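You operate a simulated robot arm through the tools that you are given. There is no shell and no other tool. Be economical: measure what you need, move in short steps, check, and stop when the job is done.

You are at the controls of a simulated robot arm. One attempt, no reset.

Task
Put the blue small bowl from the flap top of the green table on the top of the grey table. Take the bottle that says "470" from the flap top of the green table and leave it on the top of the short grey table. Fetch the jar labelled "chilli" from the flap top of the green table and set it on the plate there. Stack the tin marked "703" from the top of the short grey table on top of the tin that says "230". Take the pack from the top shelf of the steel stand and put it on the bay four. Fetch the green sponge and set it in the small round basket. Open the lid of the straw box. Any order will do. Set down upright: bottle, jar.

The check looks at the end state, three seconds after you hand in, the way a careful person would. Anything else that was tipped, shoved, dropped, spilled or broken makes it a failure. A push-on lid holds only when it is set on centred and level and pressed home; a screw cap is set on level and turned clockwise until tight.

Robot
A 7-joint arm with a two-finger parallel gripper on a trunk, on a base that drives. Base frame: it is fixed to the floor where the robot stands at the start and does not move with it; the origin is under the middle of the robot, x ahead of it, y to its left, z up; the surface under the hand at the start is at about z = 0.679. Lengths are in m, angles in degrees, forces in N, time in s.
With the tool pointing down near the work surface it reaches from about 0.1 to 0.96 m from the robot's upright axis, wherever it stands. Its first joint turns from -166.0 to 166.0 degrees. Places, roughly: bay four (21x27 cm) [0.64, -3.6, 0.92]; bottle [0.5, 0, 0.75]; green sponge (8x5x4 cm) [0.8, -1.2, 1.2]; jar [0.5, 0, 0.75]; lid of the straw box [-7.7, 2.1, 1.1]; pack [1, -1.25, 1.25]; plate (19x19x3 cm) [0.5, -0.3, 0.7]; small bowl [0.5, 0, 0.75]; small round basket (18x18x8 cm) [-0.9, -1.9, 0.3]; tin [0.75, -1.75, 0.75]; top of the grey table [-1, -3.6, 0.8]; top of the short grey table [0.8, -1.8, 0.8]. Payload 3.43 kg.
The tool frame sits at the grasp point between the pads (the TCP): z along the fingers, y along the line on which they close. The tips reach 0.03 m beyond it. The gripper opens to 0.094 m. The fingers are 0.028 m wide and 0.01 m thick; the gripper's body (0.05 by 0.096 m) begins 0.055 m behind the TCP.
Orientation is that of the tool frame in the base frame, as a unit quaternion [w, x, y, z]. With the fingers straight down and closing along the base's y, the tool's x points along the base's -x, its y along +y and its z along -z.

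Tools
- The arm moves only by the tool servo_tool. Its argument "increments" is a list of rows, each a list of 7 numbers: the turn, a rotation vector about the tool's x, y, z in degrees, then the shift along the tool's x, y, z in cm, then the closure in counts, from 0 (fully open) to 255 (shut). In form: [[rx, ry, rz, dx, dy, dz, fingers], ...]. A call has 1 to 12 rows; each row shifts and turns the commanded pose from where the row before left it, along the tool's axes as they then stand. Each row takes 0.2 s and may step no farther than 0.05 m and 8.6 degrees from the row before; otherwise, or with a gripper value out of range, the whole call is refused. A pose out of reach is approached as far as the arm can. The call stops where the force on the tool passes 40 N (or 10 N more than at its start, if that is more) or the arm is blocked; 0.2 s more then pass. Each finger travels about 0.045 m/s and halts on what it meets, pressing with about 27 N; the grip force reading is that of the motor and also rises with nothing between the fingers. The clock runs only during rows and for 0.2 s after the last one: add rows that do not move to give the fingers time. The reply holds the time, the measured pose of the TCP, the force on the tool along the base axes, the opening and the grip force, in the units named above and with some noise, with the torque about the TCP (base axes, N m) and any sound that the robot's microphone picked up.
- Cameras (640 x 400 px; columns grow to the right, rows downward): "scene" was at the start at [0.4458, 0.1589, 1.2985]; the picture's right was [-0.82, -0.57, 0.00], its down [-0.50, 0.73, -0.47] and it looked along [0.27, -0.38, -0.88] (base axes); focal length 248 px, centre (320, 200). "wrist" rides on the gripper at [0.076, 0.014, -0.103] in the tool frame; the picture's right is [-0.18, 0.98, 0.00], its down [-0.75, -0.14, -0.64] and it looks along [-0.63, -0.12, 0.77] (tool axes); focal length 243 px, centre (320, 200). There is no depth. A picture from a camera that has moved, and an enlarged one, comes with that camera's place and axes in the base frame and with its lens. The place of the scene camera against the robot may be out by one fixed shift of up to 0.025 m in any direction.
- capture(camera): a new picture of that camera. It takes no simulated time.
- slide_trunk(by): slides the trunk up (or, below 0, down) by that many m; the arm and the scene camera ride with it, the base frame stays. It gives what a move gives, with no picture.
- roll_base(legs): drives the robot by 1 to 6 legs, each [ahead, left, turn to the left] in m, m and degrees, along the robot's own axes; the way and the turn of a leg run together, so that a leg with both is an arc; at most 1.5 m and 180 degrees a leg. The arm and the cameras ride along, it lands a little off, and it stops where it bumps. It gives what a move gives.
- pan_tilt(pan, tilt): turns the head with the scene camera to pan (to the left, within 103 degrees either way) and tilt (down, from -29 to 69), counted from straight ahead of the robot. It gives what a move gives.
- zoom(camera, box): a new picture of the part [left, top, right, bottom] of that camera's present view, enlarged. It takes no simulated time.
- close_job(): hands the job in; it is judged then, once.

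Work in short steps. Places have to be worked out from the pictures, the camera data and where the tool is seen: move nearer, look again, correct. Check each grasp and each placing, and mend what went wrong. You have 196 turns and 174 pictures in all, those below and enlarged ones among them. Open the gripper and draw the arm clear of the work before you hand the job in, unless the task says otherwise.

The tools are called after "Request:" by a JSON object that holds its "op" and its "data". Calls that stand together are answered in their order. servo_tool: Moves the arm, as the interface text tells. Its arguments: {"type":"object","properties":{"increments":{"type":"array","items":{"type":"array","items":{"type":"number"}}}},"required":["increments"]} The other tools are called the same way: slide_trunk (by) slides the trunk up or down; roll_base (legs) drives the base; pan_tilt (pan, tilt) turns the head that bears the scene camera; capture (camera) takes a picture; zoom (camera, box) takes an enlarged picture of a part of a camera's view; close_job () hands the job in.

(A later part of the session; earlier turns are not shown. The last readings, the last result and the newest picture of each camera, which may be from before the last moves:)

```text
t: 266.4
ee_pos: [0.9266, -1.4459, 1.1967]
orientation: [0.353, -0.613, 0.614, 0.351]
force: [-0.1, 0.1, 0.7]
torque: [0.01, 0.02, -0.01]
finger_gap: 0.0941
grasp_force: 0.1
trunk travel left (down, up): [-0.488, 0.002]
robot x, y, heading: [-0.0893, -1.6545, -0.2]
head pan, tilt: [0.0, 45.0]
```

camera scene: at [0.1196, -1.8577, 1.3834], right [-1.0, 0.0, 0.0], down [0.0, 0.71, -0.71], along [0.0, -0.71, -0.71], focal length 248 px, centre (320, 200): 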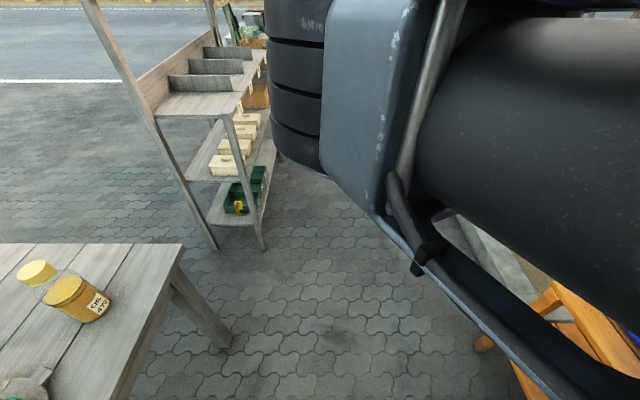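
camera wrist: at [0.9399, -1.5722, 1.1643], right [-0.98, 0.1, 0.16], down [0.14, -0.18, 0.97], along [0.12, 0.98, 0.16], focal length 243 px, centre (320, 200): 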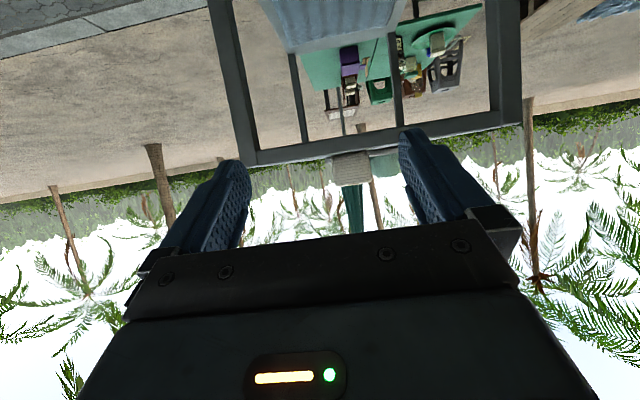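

Now TCP (0.927, -1.446, 1.197). I strafe left towards the pack, in two parts with a check.

Request:
{"op": "roll_base", "data": {"legs": [[0, 0.17, 0.3]]}}

Request:
{"op": "capture", "data": {"camera": "wrist"}}

Request:
{"op": "pan_tilt", "data": {"pan": 5, "tilt": 15}}

Request:
{"op": "capture", "data": {"camera": "scene"}}

```text
t: 267.9
ee_pos: [0.9248, -1.2675, 1.1943]
orientation: [-0.352, 0.614, -0.612, -0.352]
force: [-0.2, 0.5, 0.5]
torque: [0.01, -0.01, 0.02]
finger_gap: 0.0941
grasp_force: 0.0
trunk travel left (down, up): [-0.488, 0.002]
robot x, y, heading: [-0.0911, -1.4805, 0.1]
head pan, tilt: [0.0, 45.0]
```

```text
50 pictures are left
camera wrist: at [0.9105, -1.3941, 1.1808], right [-0.98, 0.09, 0.16], down [0.14, -0.17, 0.97], along [0.12, 0.98, 0.16], focal length 243 px, centre (320, 200)
```

wrist: 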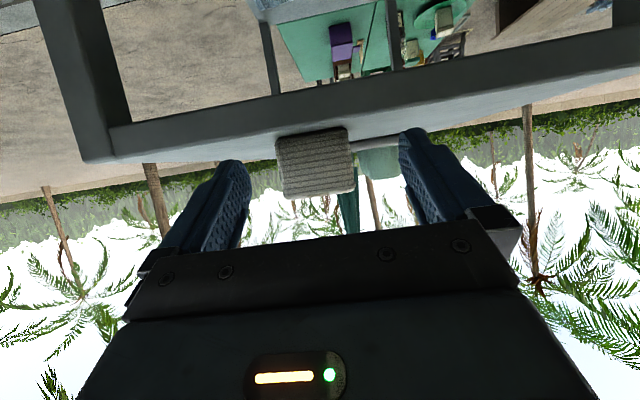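

```text
t: 268.8
ee_pos: [0.9262, -1.2679, 1.1953]
orientation: [-0.353, 0.614, -0.612, -0.352]
force: [-0.2, 0.2, 0.5]
torque: [0.0, 0.0, 0.01]
finger_gap: 0.094
grasp_force: 0.1
trunk travel left (down, up): [-0.488, 0.002]
robot x, y, heading: [-0.0922, -1.4826, -0.0]
head pan, tilt: [5.0, 15.0]
```

```text
49 pictures are left
camera scene: at [0.4101, -1.2621, 1.4302], right [0.09, -1.0, 0.0], down [-0.26, -0.02, -0.97], along [0.96, 0.09, -0.26], focal length 248 px, centre (320, 200)
```

scene: 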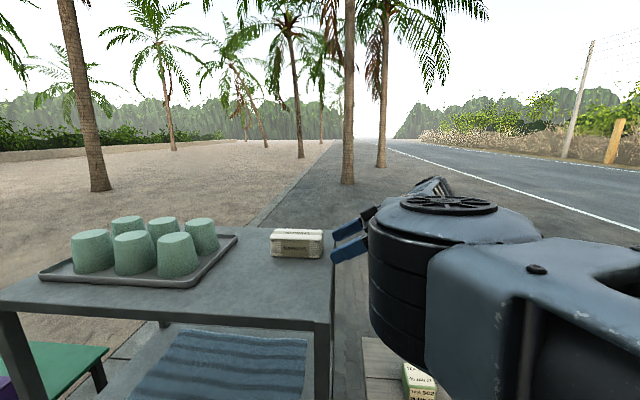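

Aligned. I strafe the last 8.5 cm and close.

Request:
{"op": "roll_base", "data": {"legs": [[0, 0.085, 0]]}}

Request:
{"op": "capture", "data": {"camera": "wrist"}}

Request:
{"op": "servo_tool", "data": {"increments": [[0, 0, 0, 0, 0, 0, 120], [0, 0, 0, 0, 0, 0, 255], [0, 0, 0, 0, 0, 0, 255], [0, 0, 0, 0, 0, 0, 255], [0, 0, 0, 0, 0, 0, 255]]}}

Request:
{"op": "capture", "data": {"camera": "wrist"}}

```text
t: 269.9
ee_pos: [0.9258, -1.1833, 1.1955]
orientation: [-0.353, 0.614, -0.612, -0.352]
force: [0.2, -0.4, -0.6]
torque: [0.01, 0.01, 0.01]
finger_gap: 0.0938
grasp_force: 0.1
trunk travel left (down, up): [-0.488, 0.002]
robot x, y, heading: [-0.0943, -1.39, 0.2]
head pan, tilt: [5.0, 15.0]
```

```text
48 pictures are left
camera wrist: at [0.9105, -1.3094, 1.1808], right [-0.98, 0.09, 0.16], down [0.14, -0.17, 0.97], along [0.12, 0.98, 0.16], focal length 243 px, centre (320, 200)
```

wrist: 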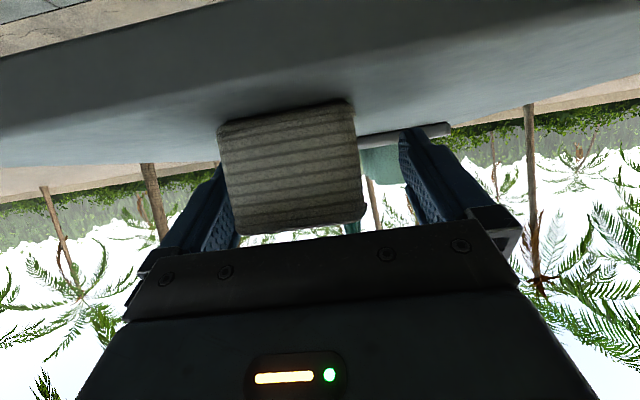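

```text
t: 271.1
ee_pos: [0.9255, -1.1823, 1.1952]
orientation: [-0.352, 0.614, -0.612, -0.353]
force: [0.1, 0.1, 1.9]
torque: [0.02, 0.04, -0.02]
finger_gap: 0.0618
grasp_force: 27.0
trunk travel left (down, up): [-0.488, 0.002]
robot x, y, heading: [-0.0918, -1.3992, 0.1]
head pan, tilt: [5.0, 15.0]
```

```text
47 pictures are left
camera wrist: at [0.9105, -1.3092, 1.1809], right [-0.98, 0.09, 0.16], down [0.14, -0.17, 0.97], along [0.12, 0.98, 0.16], focal length 243 px, centre (320, 200)
```

wrist: 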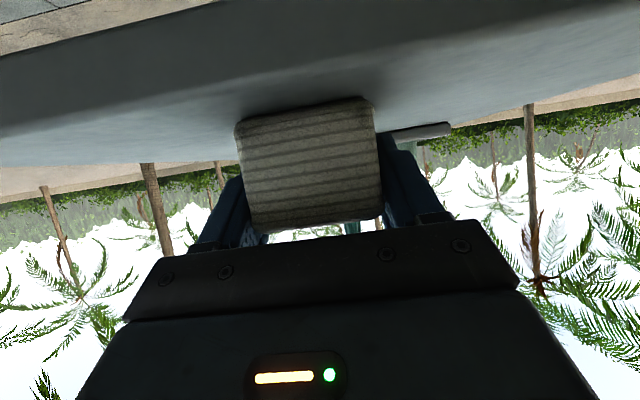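

Gripped (6.2 cm). I lift gently and then strafe right, clear of the stand.

Request:
{"op": "servo_tool", "data": {"increments": [[0, 0, 0, -0.4, -0.3, -0.23, 255], [0, 0, 0, -0.6, -0.3, -0.35, 255], [0, 0, 0, -0.6, -0.3, -0.35, 255], [0, 0, 0, -0.6, -0.3, -0.35, 255], [0, 0, 0, -0.6, -0.3, -0.35, 255], [0, 0, 0, 0, 0, 0, 255]]}}

Request:
{"op": "capture", "data": {"camera": "wrist"}}

```text
t: 272.5
ee_pos: [0.9399, -1.1823, 1.228]
orientation: [-0.352, 0.614, -0.612, -0.353]
force: [-1.1, 0.3, -0.5]
torque: [-0.02, 0.01, -0.04]
finger_gap: 0.0617
grasp_force: 27.4
trunk travel left (down, up): [-0.488, 0.002]
robot x, y, heading: [-0.0925, -1.3982, 0.0]
head pan, tilt: [5.0, 15.0]
```

```text
46 pictures are left
camera wrist: at [0.9256, -1.3094, 1.2133], right [-0.98, 0.09, 0.16], down [0.14, -0.17, 0.97], along [0.12, 0.98, 0.16], focal length 243 px, centre (320, 200)
```

wrist: 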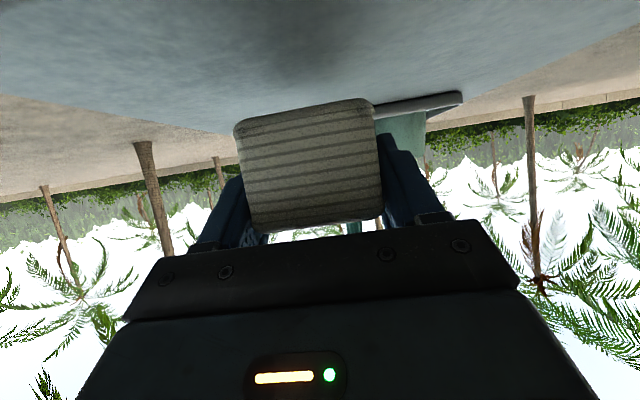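

Lifted. I strafe right off the stand, turn to face -y in the aisle and look at the bays.

Request:
{"op": "roll_base", "data": {"legs": [[0, -0.42, 0], [0.03, 0, 0], [0, 0, -90]]}}

Request:
{"op": "pan_tilt", "data": {"pan": 25, "tilt": 25}}

Request:
{"op": "capture", "data": {"camera": "scene"}}

```text
t: 279.4
ee_pos: [0.1524, -2.8523, 1.2279]
orientation: [0.498, -0.002, 0.867, 0.0]
force: [0.2, 0.5, -0.6]
torque: [0.02, 0.02, 0.01]
finger_gap: 0.0618
grasp_force: 26.7
trunk travel left (down, up): [-0.488, 0.002]
robot x, y, heading: [-0.062, -1.8181, -89.9]
head pan, tilt: [5.0, 15.0]
```

```text
t: 280.2
ee_pos: [0.1547, -2.8516, 1.2281]
orientation: [0.498, -0.001, 0.867, 0.0]
force: [0.3, 0.0, -1.3]
torque: [0.02, 0.01, 0.0]
finger_gap: 0.062
grasp_force: 27.4
trunk travel left (down, up): [-0.488, 0.002]
robot x, y, heading: [-0.0627, -1.8183, -89.8]
head pan, tilt: [25.0, 25.0]
```

```text
45 pictures are left
camera scene: at [0.1799, -2.3277, 1.4141], right [-0.91, -0.42, 0.0], down [-0.18, 0.38, -0.91], along [0.38, -0.82, -0.42], focal length 248 px, centre (320, 200)
```

scene: 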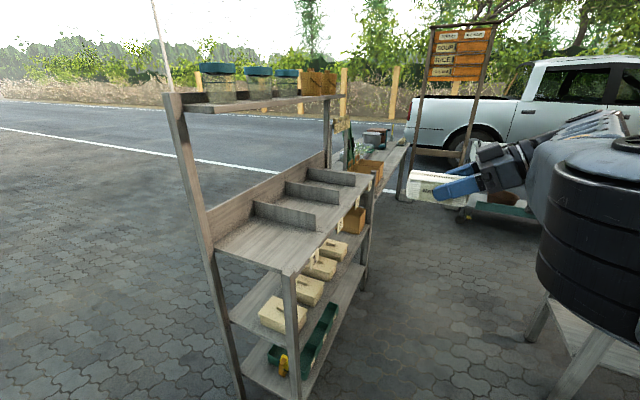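

Request:
{"op": "zoom", "data": {"camera": "scene", "box": [210, 120, 430, 280]}}

```text
2.50 times, centred on (320, 200) of scene
camera zoom: at [0.1799, -2.3277, 1.4141], right [-0.91, -0.42, 0.0], down [-0.18, 0.38, -0.91], along [0.38, -0.82, -0.42], focal length 620 px, centre (320, 200)
```

zoom: 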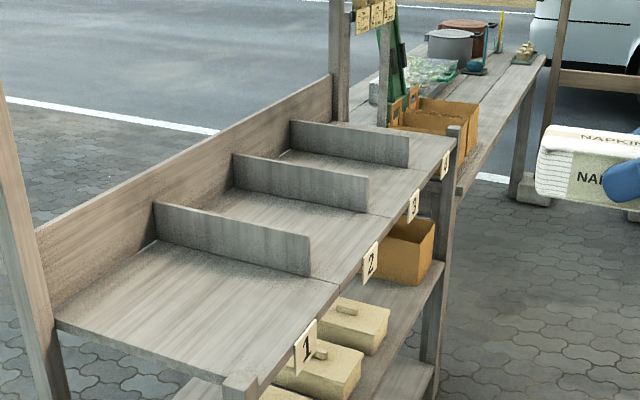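

Bay 4 is the far one: x 0.485–0.78, y about -3.74 to -3.52, free, shelf z≈0.92, open to the front. The present arm pose suits it with the robot at about (0, -2.755) and heading -67°. I drive there with the pack held high.

Request:
{"op": "roll_base", "data": {"legs": [[0.94, 0.06, 0], [0, 0, 23]]}}

Request:
{"op": "pan_tilt", "data": {"pan": 0, "tilt": 30}}

Request:
{"op": "capture", "data": {"camera": "scene"}}

Request:
{"op": "capture", "data": {"camera": "wrist"}}

```text
t: 286.3
ee_pos: [0.6089, -3.6239, 1.2273]
orientation: [0.487, -0.178, 0.849, 0.101]
force: [-0.7, -0.5, -1.1]
torque: [0.01, 0.0, -0.03]
finger_gap: 0.0619
grasp_force: 26.8
trunk travel left (down, up): [-0.488, 0.002]
robot x, y, heading: [-0.0007, -2.7619, -66.5]
head pan, tilt: [25.0, 25.0]
```

```text
t: 287.2
ee_pos: [0.607, -3.6235, 1.2266]
orientation: [0.488, -0.177, 0.848, 0.101]
force: [0.2, -0.1, -1.2]
torque: [0.03, 0.0, 0.01]
finger_gap: 0.0619
grasp_force: 27.2
trunk travel left (down, up): [-0.488, 0.002]
robot x, y, heading: [0.0002, -2.7588, -66.4]
head pan, tilt: [0.0, 30.0]
```

```text
43 pictures are left
camera scene: at [0.3885, -3.1489, 1.4061], right [-0.92, -0.4, 0.0], down [-0.2, 0.46, -0.87], along [0.35, -0.79, -0.5], focal length 248 px, centre (320, 200)
```

scene: 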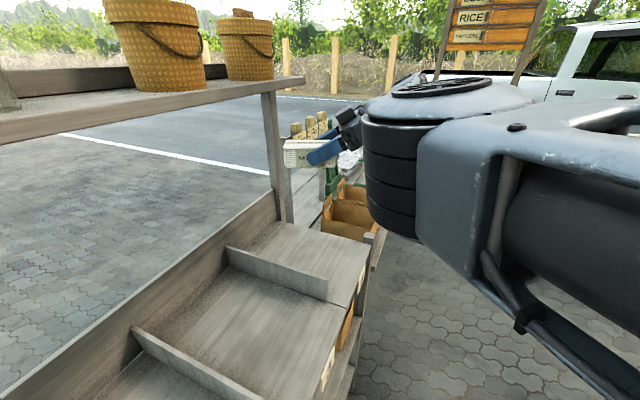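

```text
42 pictures are left
camera wrist: at [0.4843, -3.6605, 1.2132], right [-0.31, 0.94, 0.16], down [-0.1, -0.2, 0.97], along [0.95, 0.28, 0.16], focal length 243 px, centre (320, 200)
```

wrist: 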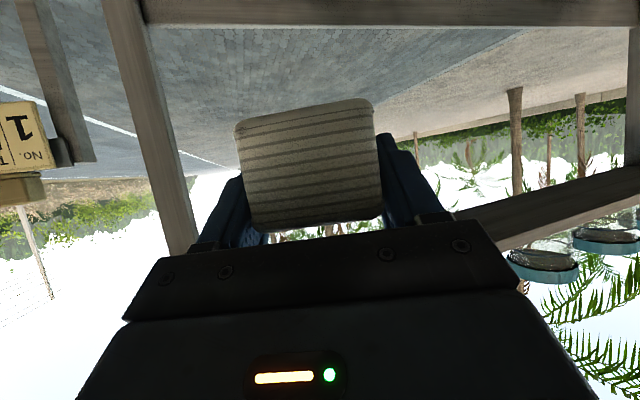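

The pack hangs right over bay 4's centre. I lower by trunk, then check.

Request:
{"op": "slide_trunk", "data": {"by": -0.22}}

Request:
{"op": "capture", "data": {"camera": "wrist"}}

Request:
{"op": "capture", "data": {"camera": "scene"}}

```text
t: 289.6
ee_pos: [0.6067, -3.6227, 1.0082]
orientation: [0.489, -0.177, 0.848, 0.101]
force: [0.1, 0.3, -0.7]
torque: [-0.01, -0.01, 0.0]
finger_gap: 0.0617
grasp_force: 27.0
trunk travel left (down, up): [-0.268, 0.222]
robot x, y, heading: [0.0016, -2.7629, -66.3]
head pan, tilt: [0.0, 30.0]
```

```text
41 pictures are left
camera wrist: at [0.4842, -3.6605, 0.9932], right [-0.31, 0.94, 0.16], down [-0.1, -0.2, 0.97], along [0.95, 0.28, 0.16], focal length 243 px, centre (320, 200)
```

wrist: 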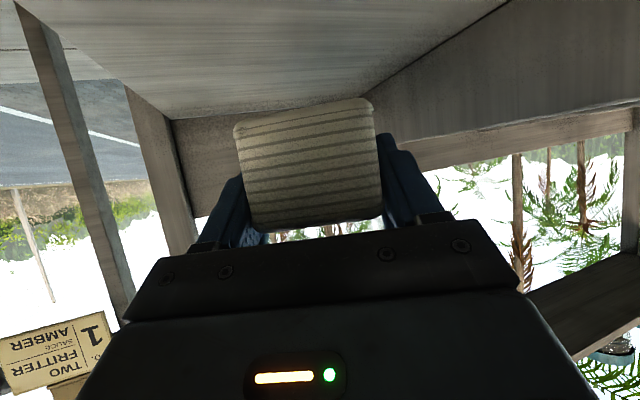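

```text
40 pictures are left
camera scene: at [0.3885, -3.1489, 1.1861], right [-0.92, -0.4, 0.0], down [-0.2, 0.46, -0.87], along [0.34, -0.79, -0.5], focal length 248 px, centre (320, 200)
```

scene: 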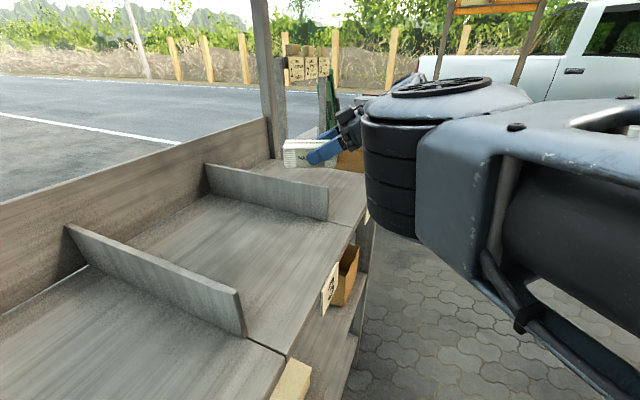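

Request:
{"op": "slide_trunk", "data": {"by": -0.04}}

Request:
{"op": "servo_tool", "data": {"increments": [[0, 0, 0, 0.26, 0, 0.15, 255], [0, 0, 0, 0.26, 0, 0.15, 255], [0, 0, 0, 0.26, 0, 0.15, 255], [0, 0, 0, 0, 0, 0, 255]]}}

Request:
{"op": "zoom", "data": {"camera": "scene", "box": [220, 90, 400, 220]}}

```text
t: 290.4
ee_pos: [0.6078, -3.623, 0.968]
orientation: [0.489, -0.177, 0.848, 0.101]
force: [0.0, -0.5, -0.8]
torque: [0.02, -0.01, 0.01]
finger_gap: 0.0618
grasp_force: 26.7
trunk travel left (down, up): [-0.228, 0.262]
robot x, y, heading: [-0.0042, -2.76, -66.5]
head pan, tilt: [0.0, 30.0]
```

```text
t: 291.4
ee_pos: [0.6072, -3.6231, 0.9583]
orientation: [0.487, -0.178, 0.849, 0.101]
force: [0.3, -0.2, 0.2]
torque: [0.02, 0.02, -0.01]
finger_gap: 0.0618
grasp_force: 27.6
trunk travel left (down, up): [-0.228, 0.262]
robot x, y, heading: [-0.0009, -2.7642, -66.6]
head pan, tilt: [0.0, 30.0]
```

```text
3.08 times, centred on (310, 155) of scene
camera zoom: at [0.3884, -3.1489, 1.1461], right [-0.92, -0.4, 0.0], down [-0.2, 0.46, -0.87], along [0.34, -0.79, -0.5], focal length 763 px, centre (351, 338)
```

zoom: 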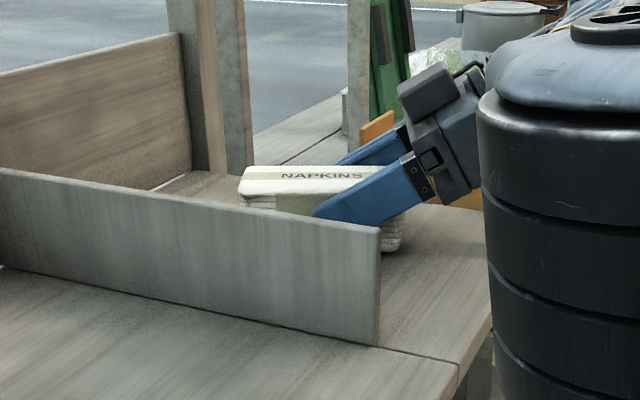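

Request:
{"op": "servo_tool", "data": {"increments": [[0, 0, 0, 0.26, 0, 0.15, 255], [0, 0, 0, 0.26, 0, 0.15, 255], [0, 0, 0, 0.26, 0, 0.15, 255], [0, 0, 0, 0, 0, 0, 255]]}}

Request:
{"op": "zoom", "data": {"camera": "scene", "box": [260, 120, 380, 200]}}

```text
t: 292.4
ee_pos: [0.6071, -3.6231, 0.9518]
orientation: [0.489, -0.178, 0.848, 0.1]
force: [-0.5, -0.2, 22.2]
torque: [0.0, 0.2, 0.01]
finger_gap: 0.0621
grasp_force: 27.2
trunk travel left (down, up): [-0.228, 0.262]
robot x, y, heading: [-0.0001, -2.7576, -66.7]
head pan, tilt: [0.0, 30.0]
```

```text
5.00 times, centred on (320, 160) of scene
camera zoom: at [0.3881, -3.1483, 1.1466], right [-0.92, -0.4, 0.0], down [-0.2, 0.46, -0.87], along [0.34, -0.79, -0.5], focal length 1240 px, centre (320, 400)
```

zoom: 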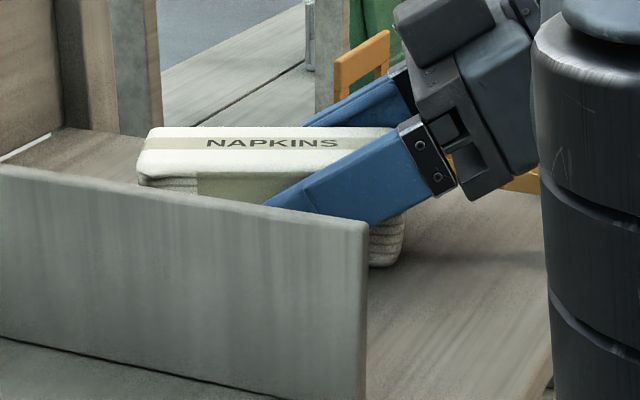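

Contact. I relieve, release and withdraw backwards/upwards along the hand axis.

Request:
{"op": "servo_tool", "data": {"increments": [[0, 0, 0, -0.15, 0, -0.08, 255], [0, 0, 0, 0, 0, 0, 100], [0, 0, 0, 0, 0, 0, 0], [0, 0, 0, 0, 0, 0, 0], [0, 0, 0, 0, 0, -2, 0], [0, 0, 0, 0, 0, -3, 0], [0, 0, 0, 0, 0, -3, 0], [0, 0, 0, 0, 0, -3, 0], [0, 0, 0, 0, 0, 0, 0]]}}

Request:
{"op": "zoom", "data": {"camera": "scene", "box": [220, 90, 400, 220]}}

Request:
{"op": "capture", "data": {"camera": "wrist"}}

```text
t: 294.4
ee_pos: [0.5369, -3.657, 0.9944]
orientation: [0.488, -0.178, 0.848, 0.101]
force: [0.4, -0.1, -0.6]
torque: [0.02, 0.0, -0.01]
finger_gap: 0.094
grasp_force: 0.1
out of reach, approached as far as the arm can: row 8
trunk travel left (down, up): [-0.228, 0.262]
robot x, y, heading: [-0.0014, -2.7599, -66.8]
head pan, tilt: [0.0, 30.0]
```

```text
3.08 times, centred on (310, 155) of scene
camera zoom: at [0.3884, -3.1489, 1.1461], right [-0.92, -0.4, 0.0], down [-0.2, 0.46, -0.87], along [0.34, -0.79, -0.5], focal length 763 px, centre (351, 338)
```

zoom: 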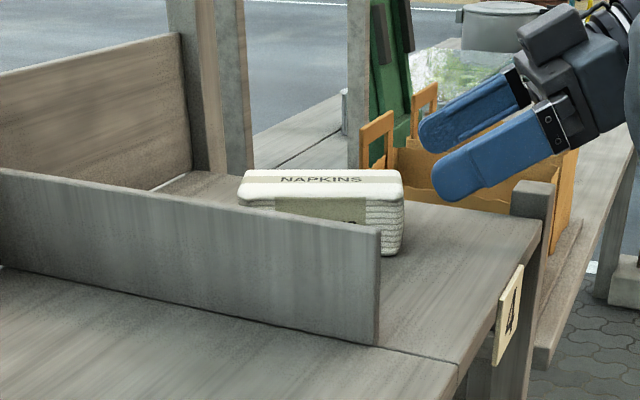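

```text
36 pictures are left
camera wrist: at [0.4137, -3.6945, 0.979], right [-0.31, 0.94, 0.16], down [-0.1, -0.2, 0.97], along [0.95, 0.28, 0.16], focal length 243 px, centre (320, 200)
```

wrist: 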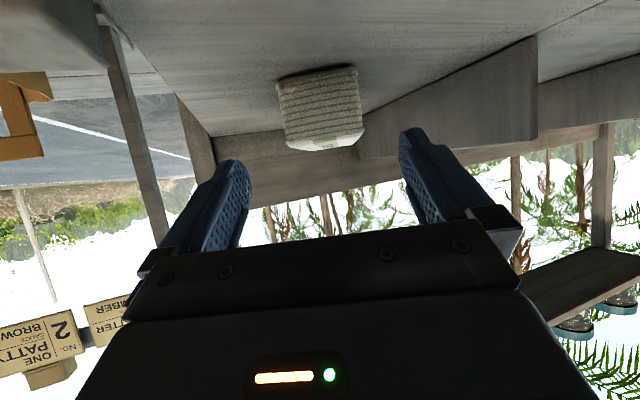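

The pack rests in bay 4. Now the blue bowl (0.396, -0.107 on the green table). I back off, bring the hand to plumb, and drive up the aisle to the green table.

Request:
{"op": "slide_trunk", "data": {"by": 0.15}}

Request:
{"op": "roll_base", "data": {"legs": [[0, -0.2, 0], [0, 0, -23.3], [-0.8, 0, 0]]}}

Request:
{"op": "servo_tool", "data": {"increments": [[0, 8.5, 0, 0, 0, 0, 0], [0, 8.5, 0, 0, 0, 0, 0], [0, 8.5, 0, 0, 0, 0, 0], [0, 8.5, 0, 0, 0, 0, 0], [0, 8.5, 0, 0, 0, 0, 0], [0, 8.5, 0, 0, 0, 0, 0], [0, 8.5, 0, 0, 0, 0, 0], [0, 0, 0, 0, 0, 0, 0]]}}

```text
t: 296.1
ee_pos: [0.5379, -3.6563, 1.1436]
orientation: [0.488, -0.178, 0.848, 0.102]
force: [-1.3, -0.7, -0.7]
torque: [-0.02, 0.03, -0.01]
finger_gap: 0.0941
grasp_force: 0.2
trunk travel left (down, up): [-0.378, 0.112]
robot x, y, heading: [0.0011, -2.764, -66.3]
head pan, tilt: [0.0, 30.0]
```

```text
t: 302.8
ee_pos: [-0.0513, -3.0801, 1.1433]
orientation: [0.499, 0.001, 0.867, -0.002]
force: [-0.1, 0.2, 0.3]
torque: [0.0, -0.03, -0.02]
finger_gap: 0.0941
grasp_force: 0.1
trunk travel left (down, up): [-0.378, 0.112]
robot x, y, heading: [-0.1818, -2.0455, -90.2]
head pan, tilt: [0.0, 30.0]
```

```text
t: 304.6
ee_pos: [-0.0514, -3.0791, 1.1441]
orientation: [0.002, 0.002, 1.0, -0.001]
force: [0.7, 0.8, 0.5]
torque: [0.0, 0.02, 0.0]
finger_gap: 0.0941
grasp_force: 0.0
trunk travel left (down, up): [-0.378, 0.112]
robot x, y, heading: [-0.1836, -2.0426, -90.2]
head pan, tilt: [0.0, 30.0]
```

Plumb. I drive backwards up the aisle and turn to face the green table.

Request:
{"op": "roll_base", "data": {"legs": [[-1.0, 0, 0], [-1.05, -0.12, 0], [0, 0, 90]]}}

Request:
{"op": "servo_tool", "data": {"increments": [[0, 0, 0, 3, 2.5, 1, 0], [0, 0, 0, 3, 2.5, 1, 0], [0, 0, 0, 3, 2.5, 1, 0], [0, 0, 0, 3, 2.5, 1, 0], [0, 0, 0, 3, 2.5, 1, 0], [0, 0, 0, 3, 2.5, 1, 0], [0, 0, 0, 0, 0, 0, 0]]}}

Request:
{"op": "pan_tilt", "data": {"pan": -20, "tilt": 60}}

Request:
{"op": "capture", "data": {"camera": "scene"}}

```text
t: 316.4
ee_pos: [0.2725, -0.8648, 1.1448]
orientation: [0.003, -0.211, 0.977, -0.001]
force: [0.8, 0.7, 0.8]
torque: [-0.01, 0.01, 0.04]
finger_gap: 0.0942
grasp_force: 0.1
trunk travel left (down, up): [-0.378, 0.112]
robot x, y, heading: [-0.2812, 0.0202, -65.6]
head pan, tilt: [0.0, 30.0]
stopped in leg 3: the robot was blocked; the commanded pose is now the measured one
```

```text
t: 318.1
ee_pos: [0.0465, -0.8033, 1.0823]
orientation: [0.003, -0.212, 0.977, 0.0]
force: [0.0, 0.3, -0.4]
torque: [-0.03, -0.02, -0.02]
finger_gap: 0.0941
grasp_force: 0.0
trunk travel left (down, up): [-0.378, 0.112]
robot x, y, heading: [-0.2786, 0.0212, -65.5]
head pan, tilt: [0.0, 30.0]
```

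```text
t: 319.0
ee_pos: [0.0466, -0.8044, 1.0825]
orientation: [0.002, -0.211, 0.977, -0.001]
force: [-0.5, -0.1, 0.3]
torque: [0.0, -0.01, -0.04]
finger_gap: 0.0937
grasp_force: 0.0
trunk travel left (down, up): [-0.378, 0.112]
robot x, y, heading: [-0.2759, 0.0233, -65.7]
head pan, tilt: [-20.0, 60.0]
```

```text
35 pictures are left
camera scene: at [0.0838, -0.343, 1.2541], right [-1.0, -0.08, 0.0], down [-0.07, 0.86, -0.5], along [0.04, -0.5, -0.87], focal length 248 px, centre (320, 200)
```

scene: 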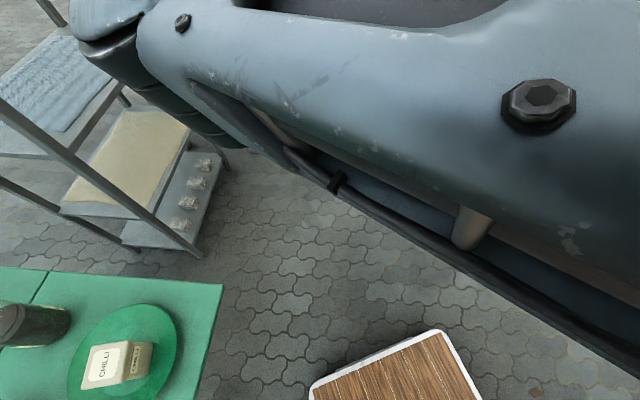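

The turn stopped early; with the arm now drawn in I retry it.

Request:
{"op": "roll_base", "data": {"legs": [[0, 0, 65.5]]}}

Request:
{"op": "pan_tilt", "data": {"pan": -20, "tilt": 55}}

Request:
{"op": "capture", "data": {"camera": "scene"}}

```text
t: 319.8
ee_pos: [0.0606, -0.7973, 1.083]
orientation: [0.004, -0.217, 0.976, -0.001]
force: [0.7, -0.7, -0.3]
torque: [0.0, 0.03, 0.0]
finger_gap: 0.0941
grasp_force: 0.0
trunk travel left (down, up): [-0.378, 0.112]
robot x, y, heading: [-0.2726, 0.0222, -64.9]
head pan, tilt: [-20.0, 60.0]
stopped in leg 1: the robot was blocked; the commanded pose is now the measured one
```

```text
t: 320.5
ee_pos: [0.0602, -0.7977, 1.0824]
orientation: [0.003, -0.217, 0.976, -0.002]
force: [0.5, 0.5, 0.1]
torque: [0.04, -0.03, 0.01]
finger_gap: 0.0937
grasp_force: 0.0
trunk travel left (down, up): [-0.378, 0.112]
robot x, y, heading: [-0.276, 0.0255, -64.8]
head pan, tilt: [-20.0, 55.0]
```

```text
34 pictures are left
camera scene: at [0.0919, -0.3416, 1.26], right [-1.0, -0.09, 0.0], down [-0.07, 0.82, -0.57], along [0.05, -0.57, -0.82], focal length 248 px, centre (320, 200)
```

scene: 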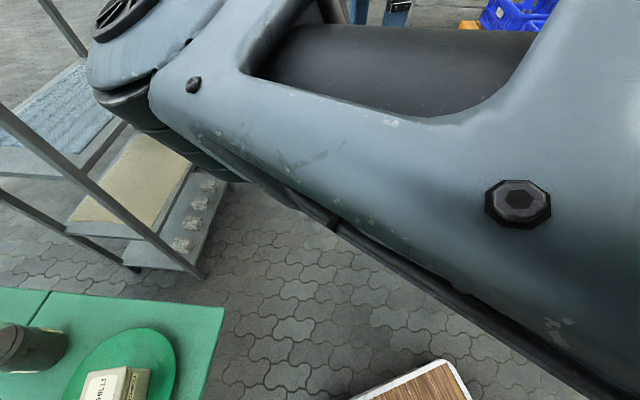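

Something behind blocks that turn. Better: approach the bowl from the south, robot at about (0.30, -0.95) facing +y. I go back to the aisle, raise the trunk and turn clockwise.

Request:
{"op": "slide_trunk", "data": {"by": 0.11}}

Request:
{"op": "roll_base", "data": {"legs": [[1.0, -0.275, 0], [0, 0, -102], [0, 0, -103]]}}

```text
t: 321.9
ee_pos: [0.0609, -0.7969, 1.1919]
orientation: [0.003, -0.216, 0.976, 0.0]
force: [0.5, -0.5, 0.8]
torque: [0.0, 0.04, 0.0]
finger_gap: 0.0939
grasp_force: 0.0
trunk travel left (down, up): [-0.488, 0.002]
robot x, y, heading: [-0.2741, 0.025, -65.1]
head pan, tilt: [-20.0, 55.0]
```

```text
t: 335.8
ee_pos: [-0.062, -0.1092, 1.1911]
orientation: [-0.002, 1.0, -0.001, -0.002]
force: [0.0, -0.1, -0.6]
torque: [0.03, 0.01, 0.01]
finger_gap: 0.094
grasp_force: 0.0
trunk travel left (down, up): [-0.488, 0.002]
robot x, y, heading: [-0.1027, -0.9958, 89.9]
head pan, tilt: [-20.0, 55.0]
```

Request:
{"op": "roll_base", "data": {"legs": [[0, -0.4, 0]]}}

Request:
{"op": "servo_tool", "data": {"increments": [[0, 0, 0, 2, 0, 4, 0], [0, 0, 0, 2, 0, 4, 0], [0, 0, 0, 1, 0, 4, 0], [0, 0, 0, 0, 0, 4, 0], [0, 0, 0, 0, 0, 4, 0], [0, 0, 0, 0, 0, 4, 0], [0, 0, 0, 0, 0, 4, 0], [0, 0, 0, 0, 0, 0, 0]]}}

Request:
{"op": "capture", "data": {"camera": "wrist"}}

```text
t: 338.4
ee_pos: [0.3301, -0.1124, 1.193]
orientation: [-0.002, 1.0, -0.009, -0.003]
force: [-1.4, -0.6, -0.7]
torque: [0.03, 0.01, 0.01]
finger_gap: 0.0939
grasp_force: 0.0
trunk travel left (down, up): [-0.488, 0.002]
robot x, y, heading: [0.2653, -1.0011, 88.9]
head pan, tilt: [-20.0, 55.0]
stopped in leg 1: the robot was blocked; the commanded pose is now the measured one
```

```text
t: 340.2
ee_pos: [0.3783, -0.1115, 0.9124]
orientation: [-0.002, 1.0, -0.01, -0.003]
force: [0.2, 0.3, -0.6]
torque: [0.0, 0.02, 0.03]
finger_gap: 0.094
grasp_force: 0.0
trunk travel left (down, up): [-0.488, 0.002]
robot x, y, heading: [0.2681, -0.9976, 88.9]
head pan, tilt: [-20.0, 55.0]
```

```text
33 pictures are left
camera wrist: at [0.4539, -0.1283, 1.0136], right [-0.2, -0.98, 0.0], down [-0.75, 0.15, 0.65], along [-0.63, 0.13, -0.76], focal length 243 px, centre (320, 200)
```

wrist: 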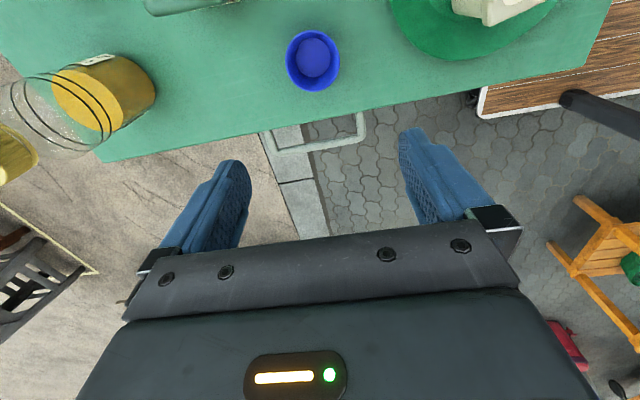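

The bowl's centre comes out at (0.403, -0.110), about 5.6 cm wide. I descend around it and close.

Request:
{"op": "servo_tool", "data": {"increments": [[0, 0, 0, 2.5, 0, 2, 0], [0, 0, 0, 0, 0, 4, 0], [0, 0, 0, 0, 0, 4, 0], [0, 0, 0, 0, 0, 4, 0], [0, 0, 0, 0, 0, 3.5, 0], [0, 0, 0, 0, 0, 2, 0], [0, 0, 0, 0, 0, 0, 0]]}}

Request:
{"op": "capture", "data": {"camera": "wrist"}}

```text
t: 341.8
ee_pos: [0.403, -0.1125, 0.7491]
orientation: [-0.002, 1.0, -0.009, -0.002]
force: [0.1, -0.2, -1.0]
torque: [0.02, -0.02, -0.01]
finger_gap: 0.0938
grasp_force: 0.1
out of reach, approached as far as the arm can: row 5, 6
trunk travel left (down, up): [-0.488, 0.002]
robot x, y, heading: [0.2647, -0.9943, 88.9]
head pan, tilt: [-20.0, 55.0]
```

```text
32 pictures are left
camera wrist: at [0.479, -0.1281, 0.8503], right [-0.2, -0.98, 0.0], down [-0.75, 0.15, 0.65], along [-0.63, 0.13, -0.76], focal length 243 px, centre (320, 200)
```

wrist: 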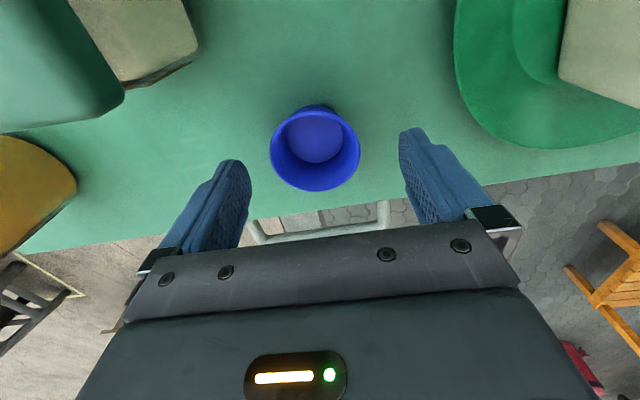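

Reach limit; I lower by trunk instead and shift 8 mm in x, then close.

Request:
{"op": "servo_tool", "data": {"increments": [[0, 0, 0, 0.8, 0, 0, 0], [0, 0, 0, 0, 0, 0, 0]]}}

Request:
{"op": "slide_trunk", "data": {"by": -0.034}}

Request:
{"op": "servo_tool", "data": {"increments": [[0, 0, 0, 0, 0, 0, 100], [0, 0, 0, 0, 0, 0, 180], [0, 0, 0, 0, 0, 0, 255], [0, 0, 0, 0, 0, 0, 255], [0, 0, 0, 0, 0, 0, 255]]}}

Request:
{"op": "slide_trunk", "data": {"by": 0.034}}

Request:
{"op": "capture", "data": {"camera": "wrist"}}

```text
t: 342.4
ee_pos: [0.4039, -0.1137, 0.7474]
orientation: [-0.001, 1.0, -0.01, -0.003]
force: [0.6, 0.3, -0.6]
torque: [-0.02, -0.01, -0.02]
finger_gap: 0.0942
grasp_force: 0.1
out of reach, approached as far as the arm can: row 1
trunk travel left (down, up): [-0.488, 0.002]
robot x, y, heading: [0.2718, -1.0007, 89.1]
head pan, tilt: [-20.0, 55.0]
```

```text
t: 343.2
ee_pos: [0.4029, -0.1115, 0.7149]
orientation: [-0.002, 1.0, -0.01, -0.003]
force: [0.8, 1.1, 0.0]
torque: [-0.04, -0.01, 0.0]
finger_gap: 0.0938
grasp_force: 0.0
trunk travel left (down, up): [-0.454, 0.036]
robot x, y, heading: [0.2669, -0.9973, 89.0]
head pan, tilt: [-20.0, 55.0]
```

```text
t: 344.4
ee_pos: [0.4038, -0.1119, 0.7149]
orientation: [-0.002, 1.0, -0.01, -0.003]
force: [-1.1, 0.2, 2.3]
torque: [0.01, 0.01, 0.0]
finger_gap: 0.0598
grasp_force: 26.7
trunk travel left (down, up): [-0.454, 0.036]
robot x, y, heading: [0.2675, -0.9995, 88.8]
head pan, tilt: [-20.0, 55.0]
```

```text
t: 345.1
ee_pos: [0.4045, -0.1131, 0.7479]
orientation: [-0.001, 1.0, -0.01, -0.002]
force: [-1.2, 0.9, -0.4]
torque: [0.01, 0.0, -0.01]
finger_gap: 0.0598
grasp_force: 26.4
trunk travel left (down, up): [-0.488, 0.002]
robot x, y, heading: [0.2647, -0.9987, 88.9]
head pan, tilt: [-20.0, 55.0]
```

```text
31 pictures are left
camera wrist: at [0.479, -0.1281, 0.8504], right [-0.2, -0.98, 0.0], down [-0.75, 0.15, 0.65], along [-0.63, 0.13, -0.76], focal length 243 px, centre (320, 200)
```

wrist: 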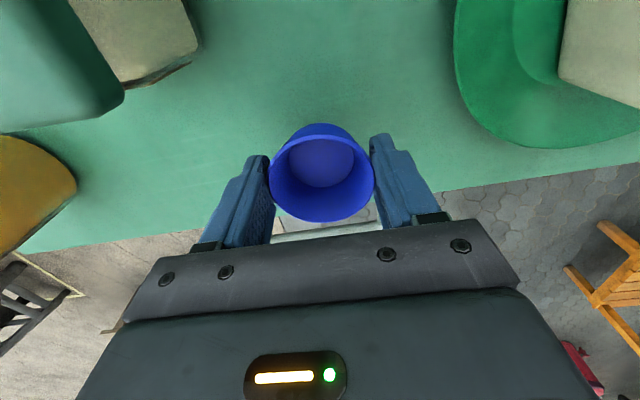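

The bowl is held. I lift it, back out to the aisle, turn left through 180° and drive towards the grey table.

Request:
{"op": "servo_tool", "data": {"increments": [[0, 0, 0, 0, 0, -1, 255], [0, 0, 0, 0, 0, -2, 255], [0, 0, 0, 0, 0, -3.5, 255], [0, 0, 0, 0, 0, -4, 255], [0, 0, 0, 0, 0, -4, 255], [0, 0, 0, 0, 0, -4, 255], [0, 0, 0, 0, 0, -4, 255], [0, 0, 0, 0, 0, -4, 255], [0, 0, 0, 0, 0, -4, 255], [0, 0, 0, 0, 0, -3, 255], [0, 0, 0, 0, 0, 0, 255]]}}

Request:
{"op": "roll_base", "data": {"legs": [[0, 0.37, 0], [0, 0, 90], [0, 0, 90], [0.9, 0, 0], [0.75, 0, 0]]}}

Request:
{"op": "pan_tilt", "data": {"pan": -30, "tilt": 30}}

Request:
{"op": "capture", "data": {"camera": "scene"}}

```text
t: 347.6
ee_pos: [0.4044, -0.1135, 1.0847]
orientation: [-0.002, 1.0, -0.01, -0.002]
force: [0.4, 0.7, -0.2]
torque: [0.0, 0.01, 0.02]
finger_gap: 0.0602
grasp_force: 27.0
trunk travel left (down, up): [-0.488, 0.002]
robot x, y, heading: [0.2669, -0.9977, 88.8]
head pan, tilt: [-20.0, 55.0]
```

```text
t: 365.6
ee_pos: [-0.1994, -3.5229, 1.0829]
orientation: [0.002, -0.007, 1.0, -0.002]
force: [0.3, 0.2, 0.5]
torque: [-0.02, -0.02, -0.01]
finger_gap: 0.0594
grasp_force: 27.3
trunk travel left (down, up): [-0.488, 0.002]
robot x, y, heading: [-0.0909, -2.6349, -89.1]
head pan, tilt: [-20.0, 55.0]
```

```text
t: 366.5
ee_pos: [-0.1988, -3.5227, 1.0831]
orientation: [0.003, -0.007, 1.0, -0.001]
force: [1.1, 0.6, -0.9]
torque: [-0.02, -0.05, 0.05]
finger_gap: 0.0591
grasp_force: 27.6
trunk travel left (down, up): [-0.488, 0.002]
robot x, y, heading: [-0.0938, -2.6331, -89.3]
head pan, tilt: [-30.0, 30.0]
```

```text
30 pictures are left
camera scene: at [0.0711, -3.1349, 1.406], right [-0.87, 0.49, 0.0], down [0.24, 0.44, -0.87], along [-0.42, -0.75, -0.5], focal length 248 px, centre (320, 200)
```

scene: 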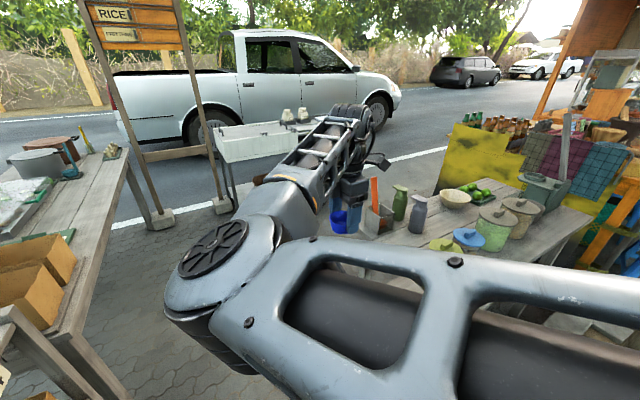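

Request:
{"op": "zoom", "data": {"camera": "scene", "box": [320, 160, 600, 290]}}

Request:
{"op": "capture", "data": {"camera": "wrist"}}

```text
2.29 times, centred on (460, 225) of scene
camera zoom: at [0.0711, -3.1349, 1.406], right [-0.87, 0.49, 0.0], down [0.24, 0.44, -0.87], along [-0.42, -0.75, -0.5], focal length 567 px, centre (0, 143)
```

zoom: 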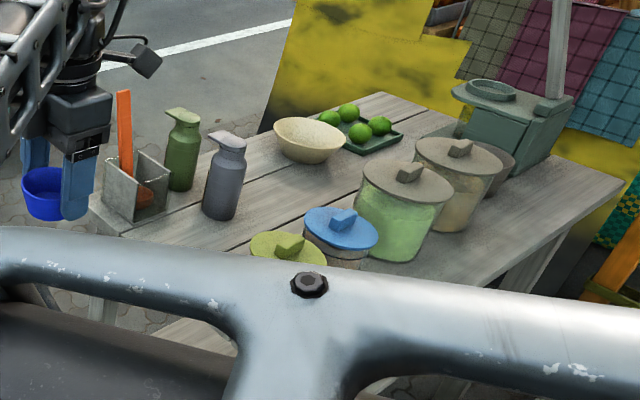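

```text
28 pictures are left
camera wrist: at [-0.2769, -3.5089, 1.1855], right [0.17, 0.99, 0.0], down [0.75, -0.13, 0.65], along [0.64, -0.11, -0.76], focal length 243 px, centre (320, 200)
```

wrist: 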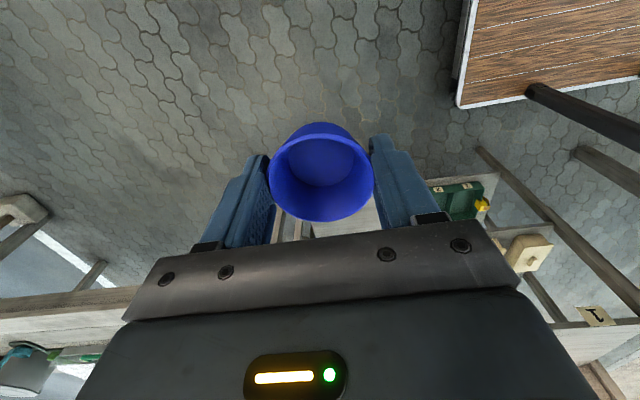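

A free patch on the grey table lies at about (-0.77, -3.58), between the grey bottle, the jars and the cream bowl. I raise a little, move the robot over and bring the bowl above it.

Request:
{"op": "servo_tool", "data": {"increments": [[0, 0, 0, 0, 0, -3, 255], [0, 0, 0, 0, 0, -3, 255], [0, 0, 0, 0, 0, 0, 255]]}}

Request:
{"op": "roll_base", "data": {"legs": [[0.1, -0.27, 0]]}}

Request:
{"op": "servo_tool", "data": {"increments": [[0, 0, 0, 4, 0.5, 0, 255], [0, 0, 0, 4, 0.5, 0, 255], [0, 0, 0, 4, 0.5, 0, 255], [0, 0, 0, 4, 0.5, 0, 255], [0, 0, 0, 4, 0.5, 0, 255], [0, 0, 0, 4, 0.5, 0, 255], [0, 0, 0, 4, 0.5, 0, 255], [0, 0, 0, 0, 0, 0, 255]]}}

Request:
{"op": "capture", "data": {"camera": "wrist"}}

Request:
{"op": "capture", "data": {"camera": "scene"}}

```text
t: 367.3
ee_pos: [-0.1996, -3.5227, 1.1437]
orientation: [0.002, -0.006, 1.0, -0.002]
force: [-0.9, -0.1, 0.1]
torque: [-0.02, 0.02, 0.0]
finger_gap: 0.0592
grasp_force: 27.4
trunk travel left (down, up): [-0.488, 0.002]
robot x, y, heading: [-0.092, -2.6326, -89.2]
head pan, tilt: [-30.0, 30.0]
```

```text
t: 369.2
ee_pos: [-0.472, -3.6249, 1.1439]
orientation: [0.002, -0.006, 1.0, -0.002]
force: [0.3, -0.9, -0.5]
torque: [-0.02, -0.01, 0.03]
finger_gap: 0.0591
grasp_force: 26.9
trunk travel left (down, up): [-0.488, 0.002]
robot x, y, heading: [-0.3585, -2.7343, -89.4]
head pan, tilt: [-30.0, 30.0]
```

```text
t: 371.1
ee_pos: [-0.6109, -3.5707, 1.1565]
orientation: [0.003, -0.006, 1.0, -0.002]
force: [0.1, 0.1, -1.3]
torque: [0.02, 0.0, 0.02]
finger_gap: 0.0593
grasp_force: 27.1
out of reach, approached as far as the arm can: row 4, 5, 6, 7
trunk travel left (down, up): [-0.488, 0.002]
robot x, y, heading: [-0.3653, -2.7364, -89.6]
head pan, tilt: [-30.0, 30.0]
```

```text
27 pictures are left
camera wrist: at [-0.6888, -3.5573, 1.2585], right [0.17, 0.99, 0.0], down [0.75, -0.13, 0.65], along [0.64, -0.11, -0.76], focal length 243 px, centre (320, 200)
```

wrist: 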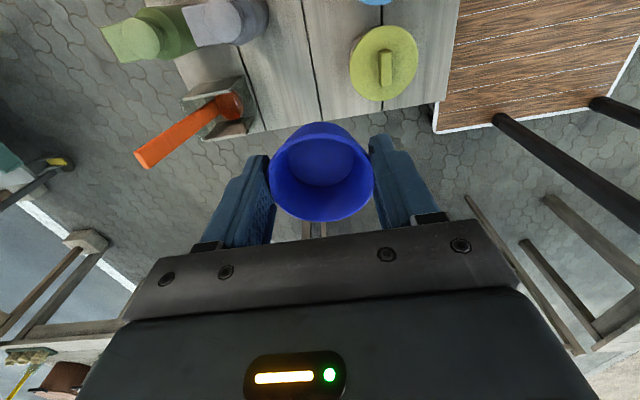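

```text
26 pictures are left
camera scene: at [-0.1996, -3.2376, 1.4061], right [-0.87, 0.49, 0.0], down [0.25, 0.44, -0.87], along [-0.42, -0.75, -0.5], focal length 248 px, centre (320, 200)
```

scene: 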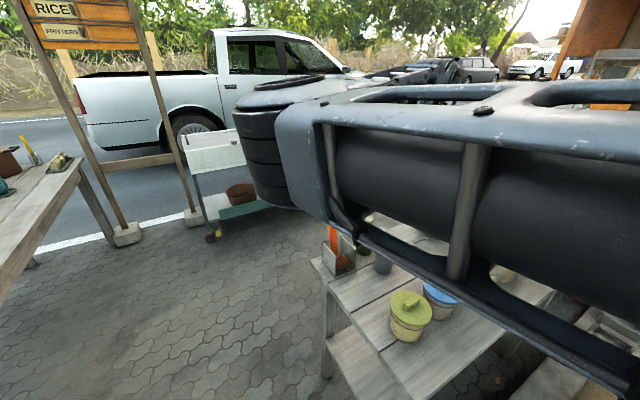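

The reachable free spot is between olive jar, caddy and grey bottle: I choose (-0.56, -3.59), which keeps fingers and camera clear. I move there and lower.

Request:
{"op": "servo_tool", "data": {"increments": [[0, 0, 0, -2.6, -1, 0, 255], [0, 0, 0, -2.5, -0.9, 1, 255], [0, 0, 0, 0, 0, 4, 255], [0, 0, 0, 0, 0, 4, 255], [0, 0, 0, 0, 0, 4, 255], [0, 0, 0, 0, 0, 3, 255], [0, 0, 0, 0, 0, 0, 255]]}}

Request:
{"op": "capture", "data": {"camera": "wrist"}}

```text
t: 372.6
ee_pos: [-0.5606, -3.5909, 0.9955]
orientation: [0.003, -0.006, 1.0, -0.002]
force: [-0.4, -0.6, -0.2]
torque: [-0.01, 0.01, 0.02]
finger_gap: 0.0589
grasp_force: 27.4
trunk travel left (down, up): [-0.488, 0.002]
robot x, y, heading: [-0.3619, -2.7373, -89.4]
head pan, tilt: [-30.0, 30.0]
```

```text
25 pictures are left
camera wrist: at [-0.6372, -3.5773, 1.0979], right [0.17, 0.98, 0.0], down [0.75, -0.13, 0.65], along [0.64, -0.11, -0.76], focal length 243 px, centre (320, 200)
```

wrist: 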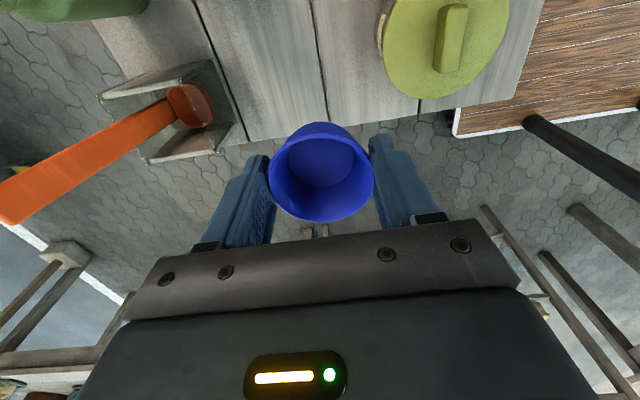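

I shift 1.2 cm away from the olive jar and lower to just above the table.

Request:
{"op": "servo_tool", "data": {"increments": [[0, 0, 0, 0, -1.2, 2, 255], [0, 0, 0, 0, 0, 4, 255], [0, 0, 0, 0, 0, 4, 255], [0, 0, 0, 0, 0, 2, 255], [0, 0, 0, 0, 0, 0.7, 255], [0, 0, 0, 0, 0, 0.4, 255], [0, 0, 0, 0, 0, 0.4, 255], [0, 0, 0, 0, 0, 0.4, 255], [0, 0, 0, 0, 0, 0, 255]]}}

Request:
{"op": "capture", "data": {"camera": "wrist"}}

```text
t: 374.6
ee_pos: [-0.5589, -3.6029, 0.8579]
orientation: [0.003, -0.006, 1.0, -0.002]
force: [0.5, -0.1, -0.5]
torque: [-0.03, -0.03, 0.03]
finger_gap: 0.059
grasp_force: 27.1
trunk travel left (down, up): [-0.488, 0.002]
robot x, y, heading: [-0.3628, -2.7349, -89.2]
head pan, tilt: [-30.0, 30.0]
```

```text
24 pictures are left
camera wrist: at [-0.6373, -3.589, 0.9598], right [0.17, 0.99, 0.0], down [0.75, -0.13, 0.65], along [0.64, -0.11, -0.76], focal length 243 px, centre (320, 200)
```

wrist: 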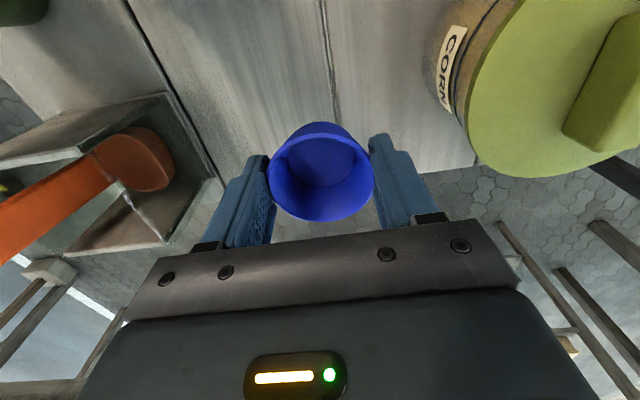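

Request:
{"op": "servo_tool", "data": {"increments": [[0, 0, 0, 0.8, 0, 0.4, 255], [0, 0, 0, 0, 0, 0.3, 255], [0, 0, 0, 0, 0, 0.3, 255], [0, 0, 0, 0, 0, 0.3, 255], [0, 0, 0, 0, 0, 0.3, 255], [0, 0, 0, 0, 0, 0.3, 255], [0, 0, 0, 0, 0, 0, 255]]}}

```text
t: 376.2
ee_pos: [-0.556, -3.6033, 0.8433]
orientation: [0.003, -0.006, 1.0, -0.002]
force: [0.0, 0.4, -0.2]
torque: [-0.01, 0.0, 0.02]
finger_gap: 0.0589
grasp_force: 27.3
out of reach, approached as far as the arm can: row 1, 5
trunk travel left (down, up): [-0.488, 0.002]
robot x, y, heading: [-0.3656, -2.7422, -89.5]
head pan, tilt: [-30.0, 30.0]
```

Request:
{"op": "slide_trunk", "data": {"by": -0.006}}

Request:
{"op": "slide_trunk", "data": {"by": -0.003}}

```text
t: 376.8
ee_pos: [-0.5564, -3.6034, 0.8371]
orientation: [0.002, -0.007, 1.0, -0.003]
force: [-0.2, 0.3, -0.1]
torque: [0.0, -0.02, 0.01]
finger_gap: 0.0588
grasp_force: 27.3
trunk travel left (down, up): [-0.482, 0.008]
robot x, y, heading: [-0.3598, -2.7348, -89.4]
head pan, tilt: [-30.0, 30.0]
```

```text
t: 377.3
ee_pos: [-0.5561, -3.602, 0.8347]
orientation: [0.002, -0.007, 1.0, -0.001]
force: [-0.4, 0.0, -0.4]
torque: [-0.03, -0.01, -0.01]
finger_gap: 0.0587
grasp_force: 26.9
trunk travel left (down, up): [-0.479, 0.011]
robot x, y, heading: [-0.3647, -2.7365, -89.4]
head pan, tilt: [-30.0, 30.0]
```

Request:
{"op": "slide_trunk", "data": {"by": -0.004}}

Request:
{"op": "slide_trunk", "data": {"by": -0.004}}

Request:
{"op": "zoom", "data": {"camera": "wrist", "box": [220, 60, 420, 230]}}

```text
t: 377.9
ee_pos: [-0.5553, -3.6035, 0.829]
orientation: [0.002, -0.006, 1.0, -0.002]
force: [0.3, 0.5, -0.4]
torque: [-0.06, 0.0, 0.01]
finger_gap: 0.0587
grasp_force: 27.0
trunk travel left (down, up): [-0.475, 0.015]
robot x, y, heading: [-0.361, -2.7353, -89.7]
head pan, tilt: [-30.0, 30.0]
```

```text
t: 378.4
ee_pos: [-0.5562, -3.6044, 0.8262]
orientation: [0.003, -0.006, 1.0, -0.002]
force: [-0.5, 0.9, 0.0]
torque: [-0.01, 0.0, 0.02]
finger_gap: 0.0587
grasp_force: 27.6
trunk travel left (down, up): [-0.471, 0.019]
robot x, y, heading: [-0.3637, -2.7331, -89.5]
head pan, tilt: [-30.0, 30.0]
```

```text
2.35 times, centred on (320, 145) of wrist
camera zoom: at [-0.6337, -3.5888, 0.9274], right [0.17, 0.99, 0.0], down [0.75, -0.13, 0.65], along [0.64, -0.11, -0.76], focal length 571 px, centre (320, 329)
```

zoom: 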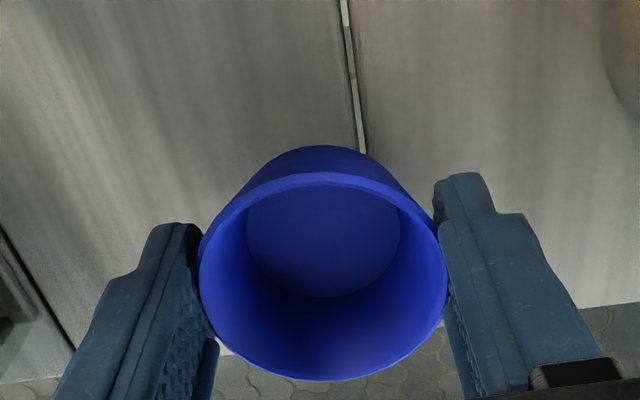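

Request:
{"op": "slide_trunk", "data": {"by": -0.005}}

Request:
{"op": "slide_trunk", "data": {"by": -0.005}}

Request:
{"op": "slide_trunk", "data": {"by": -0.004}}

```text
t: 378.9
ee_pos: [-0.556, -3.6036, 0.8207]
orientation: [0.001, -0.006, 1.0, -0.002]
force: [-1.0, 0.3, 0.2]
torque: [0.02, 0.02, 0.01]
finger_gap: 0.0586
grasp_force: 26.4
trunk travel left (down, up): [-0.466, 0.024]
robot x, y, heading: [-0.3612, -2.735, -89.5]
head pan, tilt: [-30.0, 30.0]
```

```text
t: 379.5
ee_pos: [-0.5559, -3.6026, 0.8151]
orientation: [0.003, -0.006, 1.0, -0.002]
force: [0.2, 0.6, 0.3]
torque: [-0.01, -0.01, -0.03]
finger_gap: 0.0587
grasp_force: 27.1
trunk travel left (down, up): [-0.461, 0.029]
robot x, y, heading: [-0.3633, -2.7355, -89.6]
head pan, tilt: [-30.0, 30.0]
```

```text
t: 380.0
ee_pos: [-0.5559, -3.6039, 0.8107]
orientation: [0.003, -0.005, 1.0, -0.002]
force: [-0.5, 0.3, -0.9]
torque: [0.06, 0.01, 0.0]
finger_gap: 0.0584
grasp_force: 26.8
trunk travel left (down, up): [-0.457, 0.033]
robot x, y, heading: [-0.3605, -2.734, -89.6]
head pan, tilt: [-30.0, 30.0]
```

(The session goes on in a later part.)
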